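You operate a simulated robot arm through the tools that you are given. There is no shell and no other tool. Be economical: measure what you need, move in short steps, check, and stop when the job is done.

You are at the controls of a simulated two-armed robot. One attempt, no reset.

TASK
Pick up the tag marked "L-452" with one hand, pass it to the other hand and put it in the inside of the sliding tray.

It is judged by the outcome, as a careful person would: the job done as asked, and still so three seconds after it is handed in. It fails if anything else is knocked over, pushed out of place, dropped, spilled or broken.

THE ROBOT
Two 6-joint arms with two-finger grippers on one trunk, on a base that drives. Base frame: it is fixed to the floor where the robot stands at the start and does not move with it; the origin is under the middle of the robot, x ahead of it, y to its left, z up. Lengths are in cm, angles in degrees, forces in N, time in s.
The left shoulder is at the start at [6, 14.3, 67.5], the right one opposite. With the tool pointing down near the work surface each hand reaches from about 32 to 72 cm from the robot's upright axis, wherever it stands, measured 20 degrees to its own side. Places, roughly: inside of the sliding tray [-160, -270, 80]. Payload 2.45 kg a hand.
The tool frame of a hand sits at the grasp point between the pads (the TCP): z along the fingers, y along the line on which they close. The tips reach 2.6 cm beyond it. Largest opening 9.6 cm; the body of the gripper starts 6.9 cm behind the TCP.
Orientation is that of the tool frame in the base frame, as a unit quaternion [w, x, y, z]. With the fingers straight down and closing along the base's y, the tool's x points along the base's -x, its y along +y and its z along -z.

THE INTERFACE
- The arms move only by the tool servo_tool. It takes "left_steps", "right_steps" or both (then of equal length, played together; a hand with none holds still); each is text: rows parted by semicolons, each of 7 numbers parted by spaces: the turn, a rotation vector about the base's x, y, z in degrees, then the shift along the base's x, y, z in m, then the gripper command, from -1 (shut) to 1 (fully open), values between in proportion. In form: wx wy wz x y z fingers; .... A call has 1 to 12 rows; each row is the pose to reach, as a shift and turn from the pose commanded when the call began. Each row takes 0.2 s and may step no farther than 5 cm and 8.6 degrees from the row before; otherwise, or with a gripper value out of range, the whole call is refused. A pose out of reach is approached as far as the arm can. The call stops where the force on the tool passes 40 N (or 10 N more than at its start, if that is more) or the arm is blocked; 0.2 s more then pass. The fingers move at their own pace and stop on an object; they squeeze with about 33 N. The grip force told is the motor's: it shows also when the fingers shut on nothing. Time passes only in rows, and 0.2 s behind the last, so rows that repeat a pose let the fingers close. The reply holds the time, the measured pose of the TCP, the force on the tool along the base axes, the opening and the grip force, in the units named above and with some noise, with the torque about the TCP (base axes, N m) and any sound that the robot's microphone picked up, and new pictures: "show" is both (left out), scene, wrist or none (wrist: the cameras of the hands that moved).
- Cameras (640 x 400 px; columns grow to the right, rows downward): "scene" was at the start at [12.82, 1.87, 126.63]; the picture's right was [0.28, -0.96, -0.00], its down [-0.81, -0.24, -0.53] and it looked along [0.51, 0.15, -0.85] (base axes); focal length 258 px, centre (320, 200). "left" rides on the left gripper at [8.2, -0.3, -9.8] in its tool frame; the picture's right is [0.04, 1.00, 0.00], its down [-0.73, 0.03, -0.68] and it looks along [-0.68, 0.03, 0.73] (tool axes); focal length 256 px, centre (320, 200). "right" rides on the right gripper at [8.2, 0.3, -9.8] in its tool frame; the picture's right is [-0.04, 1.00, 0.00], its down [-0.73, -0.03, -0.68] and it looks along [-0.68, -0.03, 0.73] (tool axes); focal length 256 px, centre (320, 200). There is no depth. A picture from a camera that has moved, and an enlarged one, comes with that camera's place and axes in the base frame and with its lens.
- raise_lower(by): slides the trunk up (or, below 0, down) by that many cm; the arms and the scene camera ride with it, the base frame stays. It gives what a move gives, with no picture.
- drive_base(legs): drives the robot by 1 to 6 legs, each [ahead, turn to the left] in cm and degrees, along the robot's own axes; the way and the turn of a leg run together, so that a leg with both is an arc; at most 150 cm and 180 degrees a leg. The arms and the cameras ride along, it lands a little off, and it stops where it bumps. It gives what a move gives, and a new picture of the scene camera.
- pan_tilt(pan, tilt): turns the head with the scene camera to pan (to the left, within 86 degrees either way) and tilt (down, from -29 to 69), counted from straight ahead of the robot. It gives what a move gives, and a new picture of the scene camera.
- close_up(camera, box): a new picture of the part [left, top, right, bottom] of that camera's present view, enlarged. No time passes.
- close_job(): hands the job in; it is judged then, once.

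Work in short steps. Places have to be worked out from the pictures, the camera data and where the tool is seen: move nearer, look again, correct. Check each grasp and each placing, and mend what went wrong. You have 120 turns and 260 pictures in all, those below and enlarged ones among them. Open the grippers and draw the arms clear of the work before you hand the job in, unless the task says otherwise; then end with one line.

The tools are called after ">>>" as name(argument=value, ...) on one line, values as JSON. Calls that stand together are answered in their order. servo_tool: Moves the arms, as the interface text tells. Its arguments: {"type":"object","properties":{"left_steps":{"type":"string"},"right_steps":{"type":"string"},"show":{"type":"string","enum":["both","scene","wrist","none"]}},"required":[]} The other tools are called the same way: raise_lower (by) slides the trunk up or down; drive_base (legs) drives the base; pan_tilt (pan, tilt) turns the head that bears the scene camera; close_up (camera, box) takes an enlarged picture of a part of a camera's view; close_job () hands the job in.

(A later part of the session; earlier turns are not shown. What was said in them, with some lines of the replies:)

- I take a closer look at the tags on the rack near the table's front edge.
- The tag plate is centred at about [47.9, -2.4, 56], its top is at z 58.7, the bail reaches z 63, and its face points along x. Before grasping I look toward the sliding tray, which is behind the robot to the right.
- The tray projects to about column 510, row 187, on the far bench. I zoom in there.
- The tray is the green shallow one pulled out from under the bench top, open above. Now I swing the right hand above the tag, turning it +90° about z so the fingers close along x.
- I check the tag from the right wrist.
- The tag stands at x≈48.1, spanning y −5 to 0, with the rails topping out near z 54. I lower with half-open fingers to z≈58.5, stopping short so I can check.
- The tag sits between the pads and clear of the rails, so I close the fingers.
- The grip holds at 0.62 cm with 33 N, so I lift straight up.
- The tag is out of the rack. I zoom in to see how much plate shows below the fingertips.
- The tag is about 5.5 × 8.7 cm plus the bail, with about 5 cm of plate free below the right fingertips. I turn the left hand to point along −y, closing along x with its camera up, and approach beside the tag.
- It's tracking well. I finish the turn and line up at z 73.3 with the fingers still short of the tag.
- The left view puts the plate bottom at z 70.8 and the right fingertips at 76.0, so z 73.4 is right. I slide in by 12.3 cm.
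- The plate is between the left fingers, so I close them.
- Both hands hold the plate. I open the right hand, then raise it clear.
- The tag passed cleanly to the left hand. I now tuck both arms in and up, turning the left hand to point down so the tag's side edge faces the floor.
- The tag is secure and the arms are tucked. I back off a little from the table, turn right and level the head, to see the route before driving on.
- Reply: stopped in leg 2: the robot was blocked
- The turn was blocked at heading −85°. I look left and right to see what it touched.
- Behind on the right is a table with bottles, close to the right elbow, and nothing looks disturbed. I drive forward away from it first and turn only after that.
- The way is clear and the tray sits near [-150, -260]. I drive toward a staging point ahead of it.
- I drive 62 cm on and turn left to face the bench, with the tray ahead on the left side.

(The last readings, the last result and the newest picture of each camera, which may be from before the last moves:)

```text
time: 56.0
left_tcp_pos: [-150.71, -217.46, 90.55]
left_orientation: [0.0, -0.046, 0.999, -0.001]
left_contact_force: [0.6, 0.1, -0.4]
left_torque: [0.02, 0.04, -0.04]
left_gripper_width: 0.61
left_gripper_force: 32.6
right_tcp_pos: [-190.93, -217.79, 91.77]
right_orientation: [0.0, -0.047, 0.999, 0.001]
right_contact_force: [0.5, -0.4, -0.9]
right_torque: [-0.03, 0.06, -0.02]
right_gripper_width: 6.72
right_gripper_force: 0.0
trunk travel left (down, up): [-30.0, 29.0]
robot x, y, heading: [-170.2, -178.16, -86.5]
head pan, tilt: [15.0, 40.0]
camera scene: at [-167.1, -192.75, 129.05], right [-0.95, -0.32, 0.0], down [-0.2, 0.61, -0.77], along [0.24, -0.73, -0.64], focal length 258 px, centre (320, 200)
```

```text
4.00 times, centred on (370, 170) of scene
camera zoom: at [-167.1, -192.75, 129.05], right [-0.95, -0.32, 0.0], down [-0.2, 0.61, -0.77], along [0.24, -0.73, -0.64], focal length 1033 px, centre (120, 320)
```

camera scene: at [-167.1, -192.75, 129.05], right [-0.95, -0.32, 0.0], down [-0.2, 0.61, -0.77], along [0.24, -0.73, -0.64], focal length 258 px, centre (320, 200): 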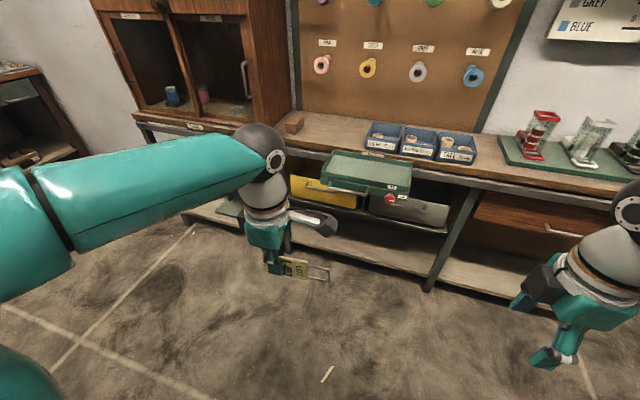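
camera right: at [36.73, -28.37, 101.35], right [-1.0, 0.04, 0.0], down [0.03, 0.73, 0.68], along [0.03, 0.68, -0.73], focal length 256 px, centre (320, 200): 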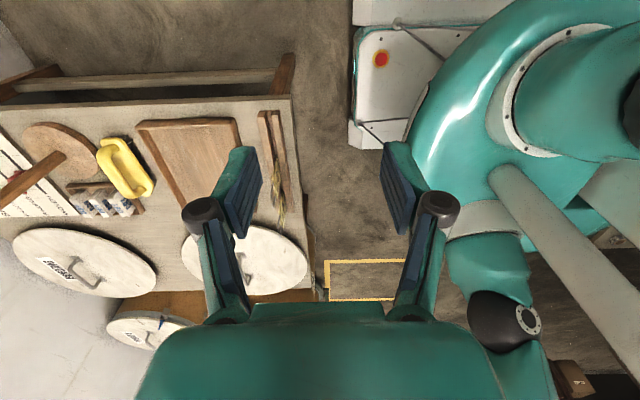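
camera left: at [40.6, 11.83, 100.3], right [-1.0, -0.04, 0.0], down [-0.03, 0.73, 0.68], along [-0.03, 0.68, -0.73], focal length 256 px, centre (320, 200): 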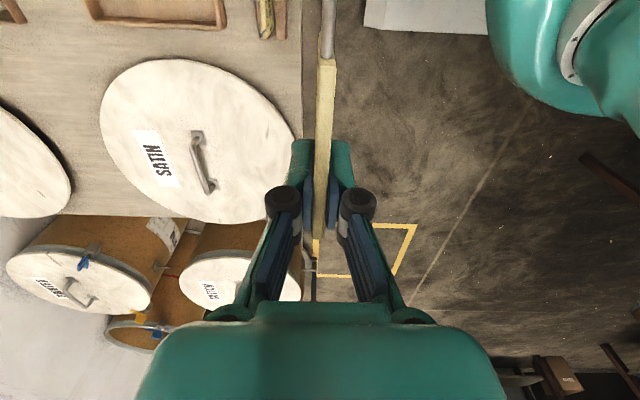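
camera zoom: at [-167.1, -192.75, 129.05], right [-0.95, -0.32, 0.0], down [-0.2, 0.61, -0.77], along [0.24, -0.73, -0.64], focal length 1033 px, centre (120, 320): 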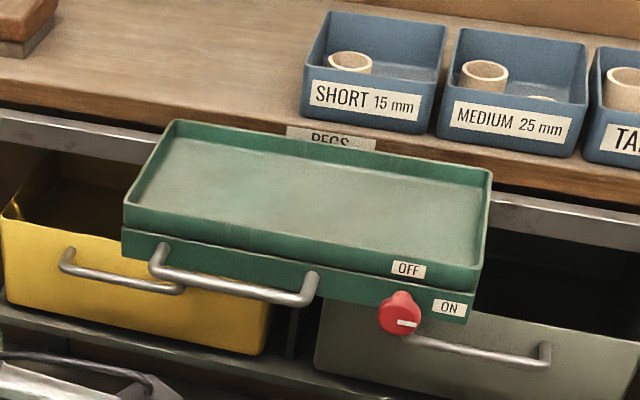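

The tray is a shallow green box with an open top, and the tag fits along its length. I raise the trunk 12 cm for clearance and drive 20 cm closer.

>>> raise_lower(by=12)

>>> drive_base(legs=[[20, -3]])

```text
time: 57.5
left_tcp_pos: [-150.7, -217.42, 102.48]
left_orientation: [0.0, -0.047, 0.999, 0.0]
left_contact_force: [0.1, 0.0, 0.2]
left_torque: [0.0, 0.0, 0.0]
left_gripper_width: 0.62
left_gripper_force: 33.0
right_tcp_pos: [-190.91, -217.91, 103.74]
right_orientation: [0.0, -0.048, 0.999, 0.0]
right_contact_force: [-0.2, 0.3, 0.0]
right_torque: [0.0, 0.01, 0.0]
right_gripper_width: 6.74
right_gripper_force: 0.1
trunk travel left (down, up): [-42.0, 17.0]
robot x, y, heading: [-170.4, -178.78, -86.2]
head pan, tilt: [15.0, 40.0]
```

```text
time: 59.1
left_tcp_pos: [-151.84, -239.1, 102.72]
left_orientation: [0.0, -0.023, 1.0, 0.0]
left_contact_force: [-1.0, -1.5, -0.3]
left_torque: [0.06, -0.04, -0.01]
left_gripper_width: 0.6
left_gripper_force: 33.3
right_tcp_pos: [-191.97, -237.6, 103.76]
right_orientation: [0.0, -0.022, 1.0, 0.001]
right_contact_force: [1.0, -0.2, 1.0]
right_torque: [0.01, 0.04, 0.03]
right_gripper_width: 6.72
right_gripper_force: 0.0
trunk travel left (down, up): [-42.0, 17.0]
robot x, y, heading: [-169.3, -199.27, -89.3]
head pan, tilt: [15.0, 40.0]
camera scene: at [-166.91, -213.67, 141.03], right [-0.96, -0.27, 0.0], down [-0.17, 0.62, -0.77], along [0.21, -0.74, -0.64], focal length 258 px, centre (320, 200)
```

scene: 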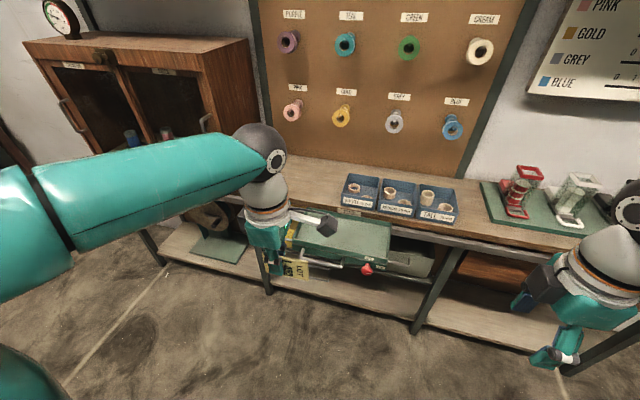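

I zoom in on the tray to triangulate it against the earlier view.

>>> close_up(camera="scene", box=[270, 190, 430, 290])

>>> close_up(camera="left", box=[0, 0, 640, 400])

```text
4.00 times, centred on (350, 240) of scene
camera zoom: at [-166.91, -213.67, 141.03], right [-0.96, -0.27, 0.0], down [-0.17, 0.62, -0.77], along [0.21, -0.74, -0.64], focal length 1033 px, centre (200, 40)
```

zoom: 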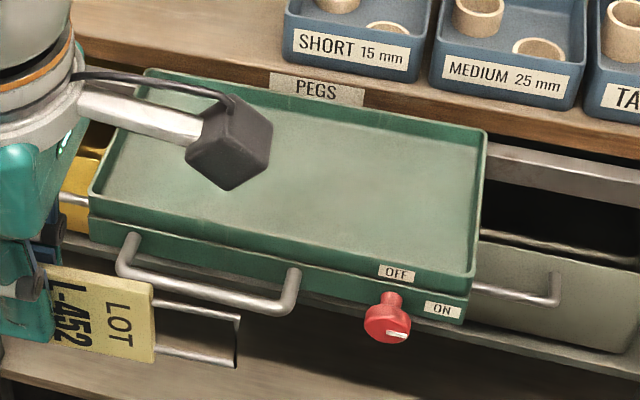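

```text
1.00 times, centred on (320, 200) of left (not enlarged: the box is as wide or as high as the picture)
camera zoom: at [-159.94, -239.79, 112.45], right [-0.08, 1.0, 0.0], down [0.73, 0.06, 0.68], along [0.68, 0.06, -0.73], focal length 256 px, centre (320, 200)
```

zoom: 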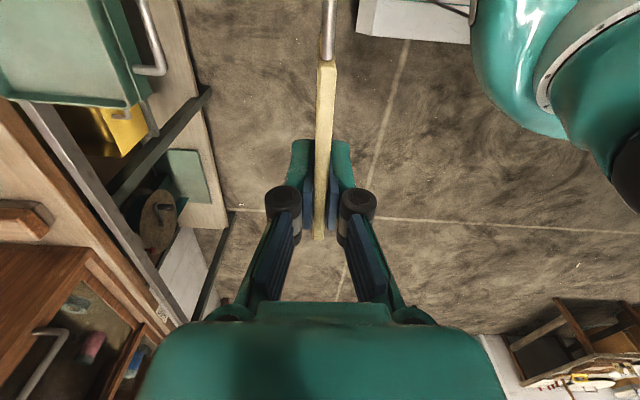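

The tray spans x −173…−144 and y −264.5…−279.5, with its rim at z≈79.6. I drive 8 cm closer for comfortable reach.

>>> drive_base(legs=[[8, 0]])

```text
time: 60.2
left_tcp_pos: [-151.65, -247.3, 102.64]
left_orientation: [0.0, -0.024, 1.0, 0.0]
left_contact_force: [0.4, -1.2, -1.0]
left_torque: [0.06, 0.02, 0.0]
left_gripper_width: 0.61
left_gripper_force: 32.7
right_tcp_pos: [-191.97, -245.94, 103.86]
right_orientation: [0.0, -0.024, 1.0, 0.001]
right_contact_force: [-0.2, -0.9, -0.1]
right_torque: [0.02, 0.01, -0.02]
right_gripper_width: 6.71
right_gripper_force: 0.0
trunk travel left (down, up): [-42.0, 17.0]
robot x, y, heading: [-169.56, -207.21, -89.3]
head pan, tilt: [15.0, 40.0]
camera scene: at [-166.78, -221.9, 141.02], right [-0.96, -0.27, 0.0], down [-0.17, 0.62, -0.76], along [0.21, -0.74, -0.64], focal length 258 px, centre (320, 200)
```

scene: 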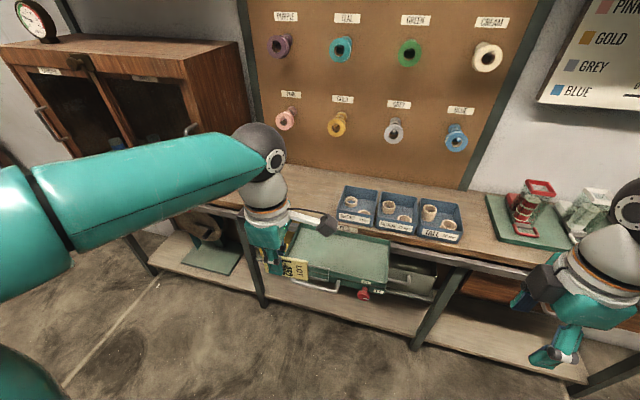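

Now I move the left hand over the tray, tilting it 35° forward so the tag leans back toward the robot when lowered.

>>> servo_tool(left_steps="-5 0 0 -0.004 -0.035 0 -1;-10 0 0 -0.008 -0.07 0 -1;-15 0 0 -0.012 -0.105 0 -1;-20 0 0 -0.016 -0.14 -0.01 -1;-25 0 0 -0.02 -0.175 -0.025 -1;-30 0 0 -0.024 -0.21 -0.045 -1;-35 0 0 -0.028 -0.235 -0.065 -1;-35 0 0 -0.03 -0.257 -0.085 -1;-35 0 0 -0.03 -0.257 -0.1 -1;-35 0 0 -0.03 -0.257 -0.1 -1")

```text
time: 62.4
left_tcp_pos: [-154.53, -273.1, 92.68]
left_orientation: [-0.008, -0.023, 0.954, -0.3]
left_contact_force: [-0.7, 0.0, 0.7]
left_torque: [0.01, -0.01, 0.02]
left_gripper_width: 0.6
left_gripper_force: 33.5
right_tcp_pos: [-191.87, -245.62, 103.97]
right_orientation: [0.0, -0.023, 1.0, 0.0]
right_contact_force: [0.4, -0.8, -0.1]
right_torque: [0.01, -0.02, 0.01]
right_gripper_width: 6.72
right_gripper_force: 0.0
trunk travel left (down, up): [-42.0, 17.0]
robot x, y, heading: [-169.61, -206.82, -89.4]
head pan, tilt: [15.0, 40.0]
camera scene: at [-166.78, -221.73, 141.04], right [-0.96, -0.27, 0.0], down [-0.17, 0.62, -0.77], along [0.21, -0.74, -0.64], focal length 258 px, centre (320, 200)
camera left: at [-162.69, -268.04, 101.06], right [-0.09, 0.82, -0.57], down [0.73, 0.44, 0.52], along [0.68, -0.37, -0.64], focal length 256 px, centre (320, 200)
```

scene: 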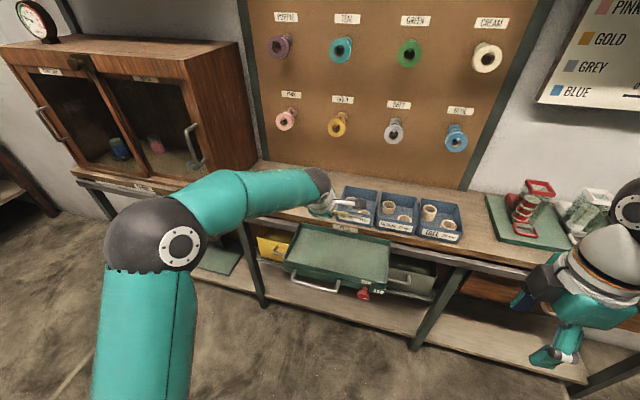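
left: 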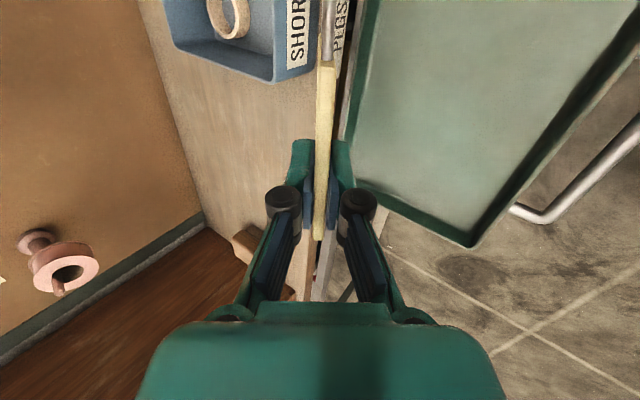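

I zoom in to check the hand's position relative to the bins and tray.

>>> close_up(camera="scene", box=[250, 150, 410, 250])

```text
4.00 times, centred on (330, 200) of scene
camera zoom: at [-166.78, -221.73, 141.04], right [-0.96, -0.27, 0.0], down [-0.17, 0.62, -0.77], along [0.21, -0.74, -0.64], focal length 1033 px, centre (280, 200)
```

zoom: 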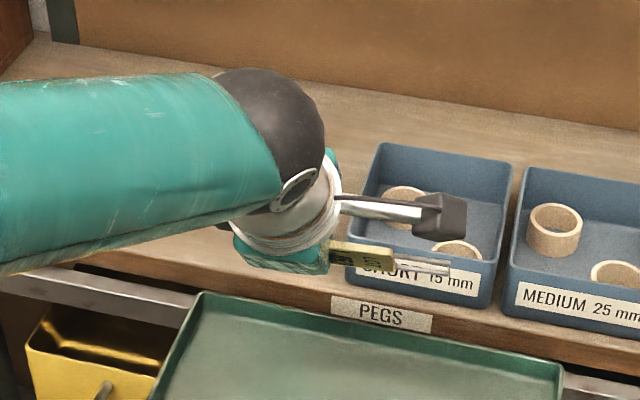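

The geometry agrees. I descend in stages, first to z≈83.5 and 1 cm toward the robot.

>>> servo_tool(left_steps="0 0 0 0 0.01 -0.02 -1;0 0 0 0 0.01 -0.045 -1;0 0 0 0 0.01 -0.07 -1;0 0 0 0 0.01 -0.085 -1;0 0 0 0 0.01 -0.092 -1;0 0 0 0 0.01 -0.092 -1")

>>> close_up(camera="scene", box=[250, 170, 410, 270])

```text
time: 63.8
left_tcp_pos: [-154.53, -272.0, 83.47]
left_orientation: [-0.008, -0.023, 0.953, -0.302]
left_contact_force: [-0.1, -0.3, -1.4]
left_torque: [0.02, -0.01, 0.0]
left_gripper_width: 0.61
left_gripper_force: 32.6
right_tcp_pos: [-191.82, -245.75, 103.9]
right_orientation: [0.0, -0.024, 1.0, 0.0]
right_contact_force: [0.2, 0.2, 0.5]
right_torque: [-0.01, 0.0, 0.0]
right_gripper_width: 6.73
right_gripper_force: 0.1
trunk travel left (down, up): [-42.0, 17.0]
robot x, y, heading: [-169.27, -206.94, -89.3]
head pan, tilt: [15.0, 40.0]
camera scene: at [-166.78, -221.71, 141.04], right [-0.96, -0.27, 0.0], down [-0.17, 0.62, -0.77], along [0.21, -0.74, -0.64], focal length 258 px, centre (320, 200)
camera left: at [-162.71, -266.96, 91.91], right [-0.09, 0.82, -0.57], down [0.73, 0.44, 0.52], along [0.68, -0.37, -0.64], focal length 256 px, centre (320, 200)
```

scene: 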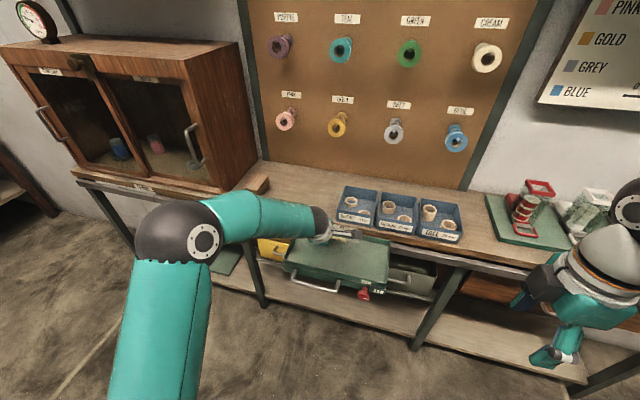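
left: 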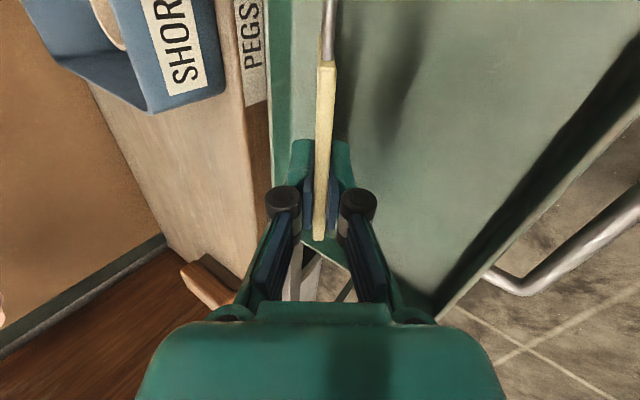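

```text
4.00 times, centred on (330, 220) of scene
camera zoom: at [-166.78, -221.71, 141.04], right [-0.96, -0.27, 0.0], down [-0.17, 0.62, -0.77], along [0.21, -0.74, -0.64], focal length 1033 px, centre (280, 120)
```

zoom: 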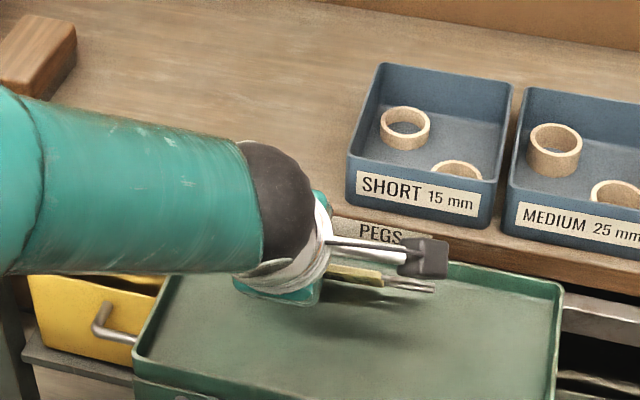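

The tag is inside the tray outline, with an estimated floor at z≈77. I lower slowly and watch the force.

>>> servo_tool(left_steps="0 0 0 0 0 -0.006 -1;0 0 0 0 0 -0.012 -1;0 0 0 0 0 -0.018 -1;0 0 0 0 0 -0.018 -1", show="wrist")

```text
time: 64.8
left_tcp_pos: [-154.59, -272.03, 81.57]
left_orientation: [-0.008, -0.023, 0.953, -0.302]
left_contact_force: [-0.2, 0.0, -0.6]
left_torque: [0.0, -0.02, -0.03]
left_gripper_width: 0.57
left_gripper_force: 33.3
right_tcp_pos: [-191.87, -245.7, 103.9]
right_orientation: [0.0, -0.023, 1.0, 0.0]
right_contact_force: [0.2, 0.1, 0.4]
right_torque: [-0.01, -0.03, 0.02]
right_gripper_width: 6.71
right_gripper_force: 0.0
trunk travel left (down, up): [-42.0, 17.0]
robot x, y, heading: [-169.31, -207.08, -89.3]
head pan, tilt: [15.0, 40.0]
camera left: at [-162.69, -266.97, 90.07], right [-0.09, 0.82, -0.57], down [0.73, 0.44, 0.52], along [0.68, -0.37, -0.64], focal length 256 px, centre (320, 200)
```

left: 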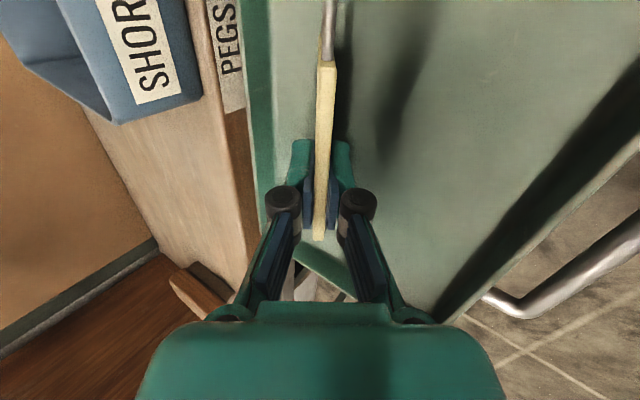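

There's no contact yet, so I take another 0.8 cm.

>>> servo_tool(left_steps="0 0 0 0 0 -0.003 -1;0 0 0 0 0 -0.006 -1;0 0 0 0 0 -0.008 -1;0 0 0 0 0 -0.008 -1", show="wrist")

```text
time: 65.8
left_tcp_pos: [-154.55, -271.94, 81.4]
left_orientation: [-0.008, -0.023, 0.952, -0.305]
left_contact_force: [0.5, -2.9, 24.6]
left_torque: [-0.64, -0.68, -0.06]
left_gripper_width: 0.58
left_gripper_force: 32.8
right_tcp_pos: [-191.98, -245.45, 104.0]
right_orientation: [-0.001, -0.024, 1.0, -0.001]
right_contact_force: [0.6, -0.2, -0.5]
right_torque: [0.01, -0.01, 0.0]
right_gripper_width: 6.73
right_gripper_force: 0.1
trunk travel left (down, up): [-42.0, 17.0]
robot x, y, heading: [-169.3, -207.26, -89.3]
head pan, tilt: [15.0, 40.0]
camera left: at [-162.69, -266.81, 89.81], right [-0.09, 0.81, -0.58], down [0.73, 0.45, 0.52], along [0.68, -0.38, -0.63], focal length 256 px, centre (320, 200)
```

left: 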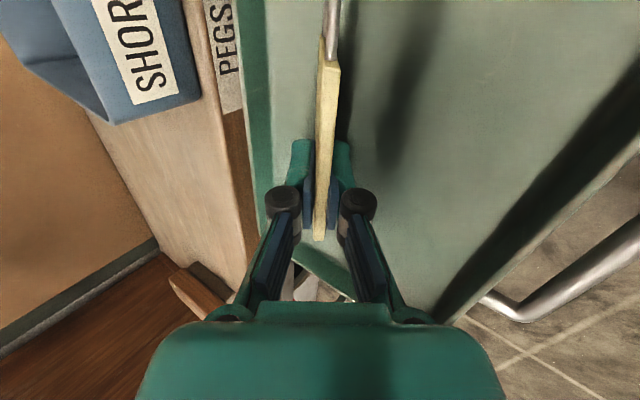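

Contact came at TCP z 81.4. I back up 0.6 cm to unload, then open slightly so the tag rests in the tray leaning on the lower finger.

>>> servo_tool(left_steps="0 0 0 0 0 0.006 -1;0 0 0 0 0 0.006 -0.9;0 0 0 0 0 0.006 -0.8;0 0 0 0 0 0.006 -0.7;0 0 0 0 0 0.006 -0.65;0 0 0 0 0 0.006 -0.65", show="wrist")

```text
time: 67.2
left_tcp_pos: [-154.64, -272.06, 81.61]
left_orientation: [-0.008, -0.023, 0.954, -0.3]
left_contact_force: [-0.9, 0.3, 0.4]
left_torque: [-0.01, 0.02, 0.04]
left_gripper_width: 1.71
left_gripper_force: 0.2
right_tcp_pos: [-191.81, -245.72, 103.89]
right_orientation: [-0.001, -0.024, 1.0, 0.001]
right_contact_force: [-0.7, 0.4, 0.4]
right_torque: [0.03, 0.05, -0.01]
right_gripper_width: 6.7
right_gripper_force: 0.1
trunk travel left (down, up): [-42.0, 17.0]
robot x, y, heading: [-169.34, -207.18, -89.3]
head pan, tilt: [15.0, 40.0]
camera left: at [-162.7, -266.89, 89.98], right [-0.09, 0.82, -0.57], down [0.73, 0.44, 0.52], along [0.68, -0.37, -0.64], focal length 256 px, centre (320, 200)
```

left: 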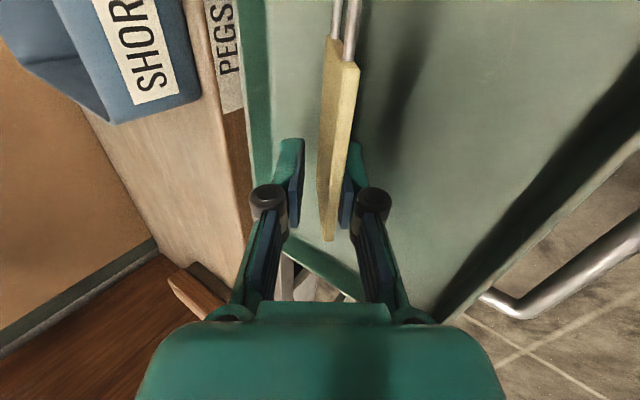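

The tag has settled, leaning on the lower finger. I withdraw slowly along the finger axis so it lies down.

>>> servo_tool(left_steps="0 0 0 0 0.005 0.008 -0.6;0 0 0 0 0.011 0.016 -0.6;0 0 0 0 0.017 0.025 -0.6;0 0 0 0 0.023 0.033 -0.6;0 0 0 0 0.029 0.041 -0.6;0 0 0 0 0.035 0.05 -0.6;0 0 0 0 0.045 0.07 -0.6;0 0 0 0 0.055 0.1 -0.6;0 0 0 0 0.07 0.13 -0.6")

```text
time: 69.2
left_tcp_pos: [-154.66, -264.9, 94.77]
left_orientation: [-0.006, -0.022, 0.953, -0.301]
left_contact_force: [0.5, 0.0, 0.1]
left_torque: [-0.03, 0.02, 0.01]
left_gripper_width: 1.92
left_gripper_force: 0.0
right_tcp_pos: [-191.84, -245.66, 103.93]
right_orientation: [0.001, -0.024, 1.0, 0.0]
right_contact_force: [-0.6, 0.1, 0.9]
right_torque: [0.01, 0.02, -0.01]
right_gripper_width: 6.71
right_gripper_force: 0.1
trunk travel left (down, up): [-42.0, 17.0]
robot x, y, heading: [-169.69, -207.27, -89.1]
head pan, tilt: [15.0, 40.0]
camera scene: at [-166.78, -221.61, 141.05], right [-0.96, -0.27, 0.0], down [-0.17, 0.62, -0.77], along [0.21, -0.74, -0.64], focal length 258 px, centre (320, 200)
camera left: at [-162.82, -259.85, 103.21], right [-0.09, 0.82, -0.57], down [0.73, 0.44, 0.52], along [0.68, -0.37, -0.63], focal length 256 px, centre (320, 200)
```

scene: 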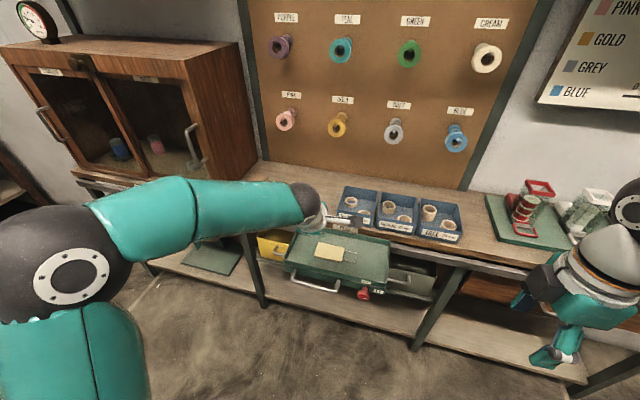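
left: 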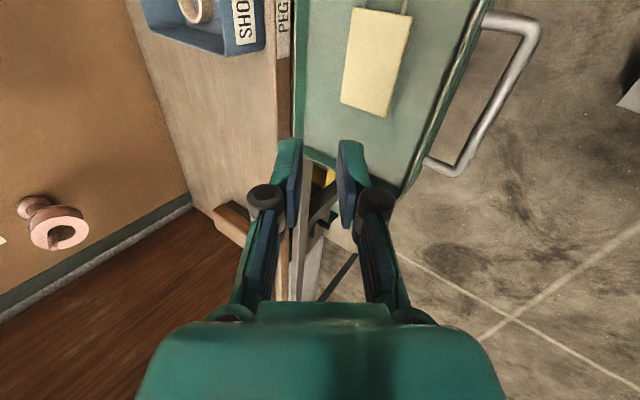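

The tag lies flat in the tray. I pull the left hand up and back toward the robot, then open both grippers.

>>> servo_tool(left_steps="5 0 0 0 0.03 0.02 -0.6;10 0 0 0 0.06 0.04 -0.6;15 0 0 0 0.09 0.06 -0.4;20 0 0 0 0.12 0.07 0;25 0 0 0 0.15 0.08 0.5;30 0 0 0 0.18 0.09 1;35 0 0 0 0.2 0.09 1;35 0 0 0 0.2 0.09 1", right_steps="0 0 0 0 0 0 0.6;0 0 0 0 0 0 0.8;0 0 0 0 0 0 1;0 0 0 0 0 0 1;0 0 0 0 0 0 1;0 0 0 0 0 0 1;0 0 0 0 0 0 1;0 0 0 0 0 0 1", show="scene")

>>> close_up(camera="scene", box=[250, 200, 410, 300])

```text
time: 71.0
left_tcp_pos: [-154.53, -244.82, 103.64]
left_orientation: [0.001, -0.024, 1.0, 0.0]
left_contact_force: [0.6, -0.3, 0.6]
left_torque: [0.01, 0.01, -0.01]
left_gripper_width: 9.61
left_gripper_force: 0.1
right_tcp_pos: [-191.92, -245.76, 103.9]
right_orientation: [-0.001, -0.023, 1.0, -0.001]
right_contact_force: [0.5, -0.3, 0.6]
right_torque: [0.01, -0.01, 0.01]
right_gripper_width: 9.6
right_gripper_force: 0.0
trunk travel left (down, up): [-42.0, 17.0]
robot x, y, heading: [-169.38, -207.2, -89.2]
head pan, tilt: [15.0, 40.0]
camera scene: at [-166.78, -221.69, 141.05], right [-0.96, -0.27, 0.0], down [-0.17, 0.62, -0.77], along [0.21, -0.74, -0.64], focal length 258 px, centre (320, 200)
```

scene: 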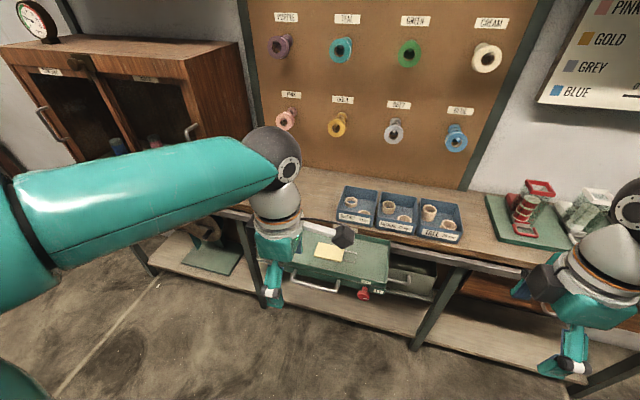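

```text
4.00 times, centred on (330, 250) of scene
camera zoom: at [-166.78, -221.69, 141.05], right [-0.96, -0.27, 0.0], down [-0.17, 0.62, -0.77], along [0.21, -0.74, -0.64], focal length 1033 px, centre (280, 0)
```

zoom: 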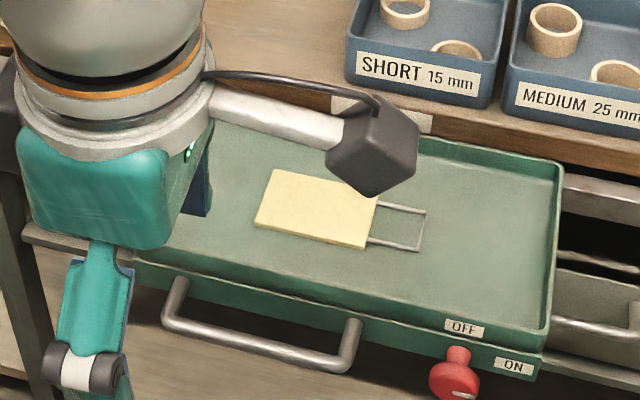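

The tag is flat inside the tray and both grippers are open. I back the robot away for clearance.

>>> drive_base(legs=[[-25, 0]])

```text
time: 72.8
left_tcp_pos: [-154.54, -220.35, 103.63]
left_orientation: [0.0, -0.026, 1.0, 0.0]
left_contact_force: [-0.2, 0.8, -0.4]
left_torque: [-0.06, 0.03, -0.01]
left_gripper_width: 9.6
left_gripper_force: 0.0
right_tcp_pos: [-191.89, -221.32, 103.82]
right_orientation: [0.0, -0.026, 1.0, -0.001]
right_contact_force: [-0.5, 1.1, 0.3]
right_torque: [0.05, -0.01, 0.02]
right_gripper_width: 9.62
right_gripper_force: 0.0
trunk travel left (down, up): [-42.0, 17.0]
robot x, y, heading: [-169.38, -182.92, -88.8]
head pan, tilt: [15.0, 40.0]
camera scene: at [-167.03, -197.17, 141.06], right [-0.96, -0.28, 0.0], down [-0.18, 0.62, -0.77], along [0.21, -0.74, -0.64], focal length 258 px, centre (320, 200)
```

scene: 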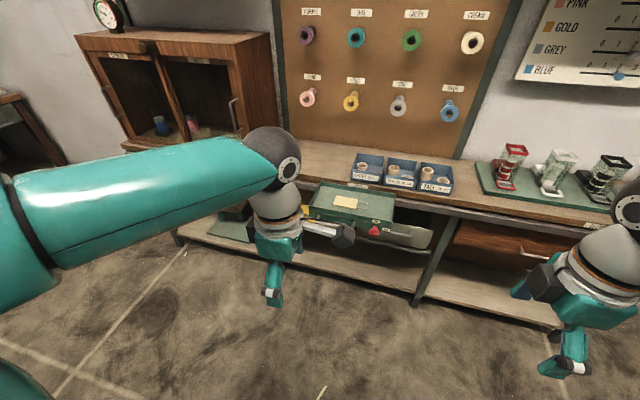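

The tag rests in the tray and both arms are clear, so I hand the job in.

>>> close_job()

```text
The job is handed in.
```

I picked up tag L-452 with the right hand, passed it to the left, and laid it flat inside the sliding tray; one turn on the way was blocked near the bottle table at the start, but nothing looked disturbed there.
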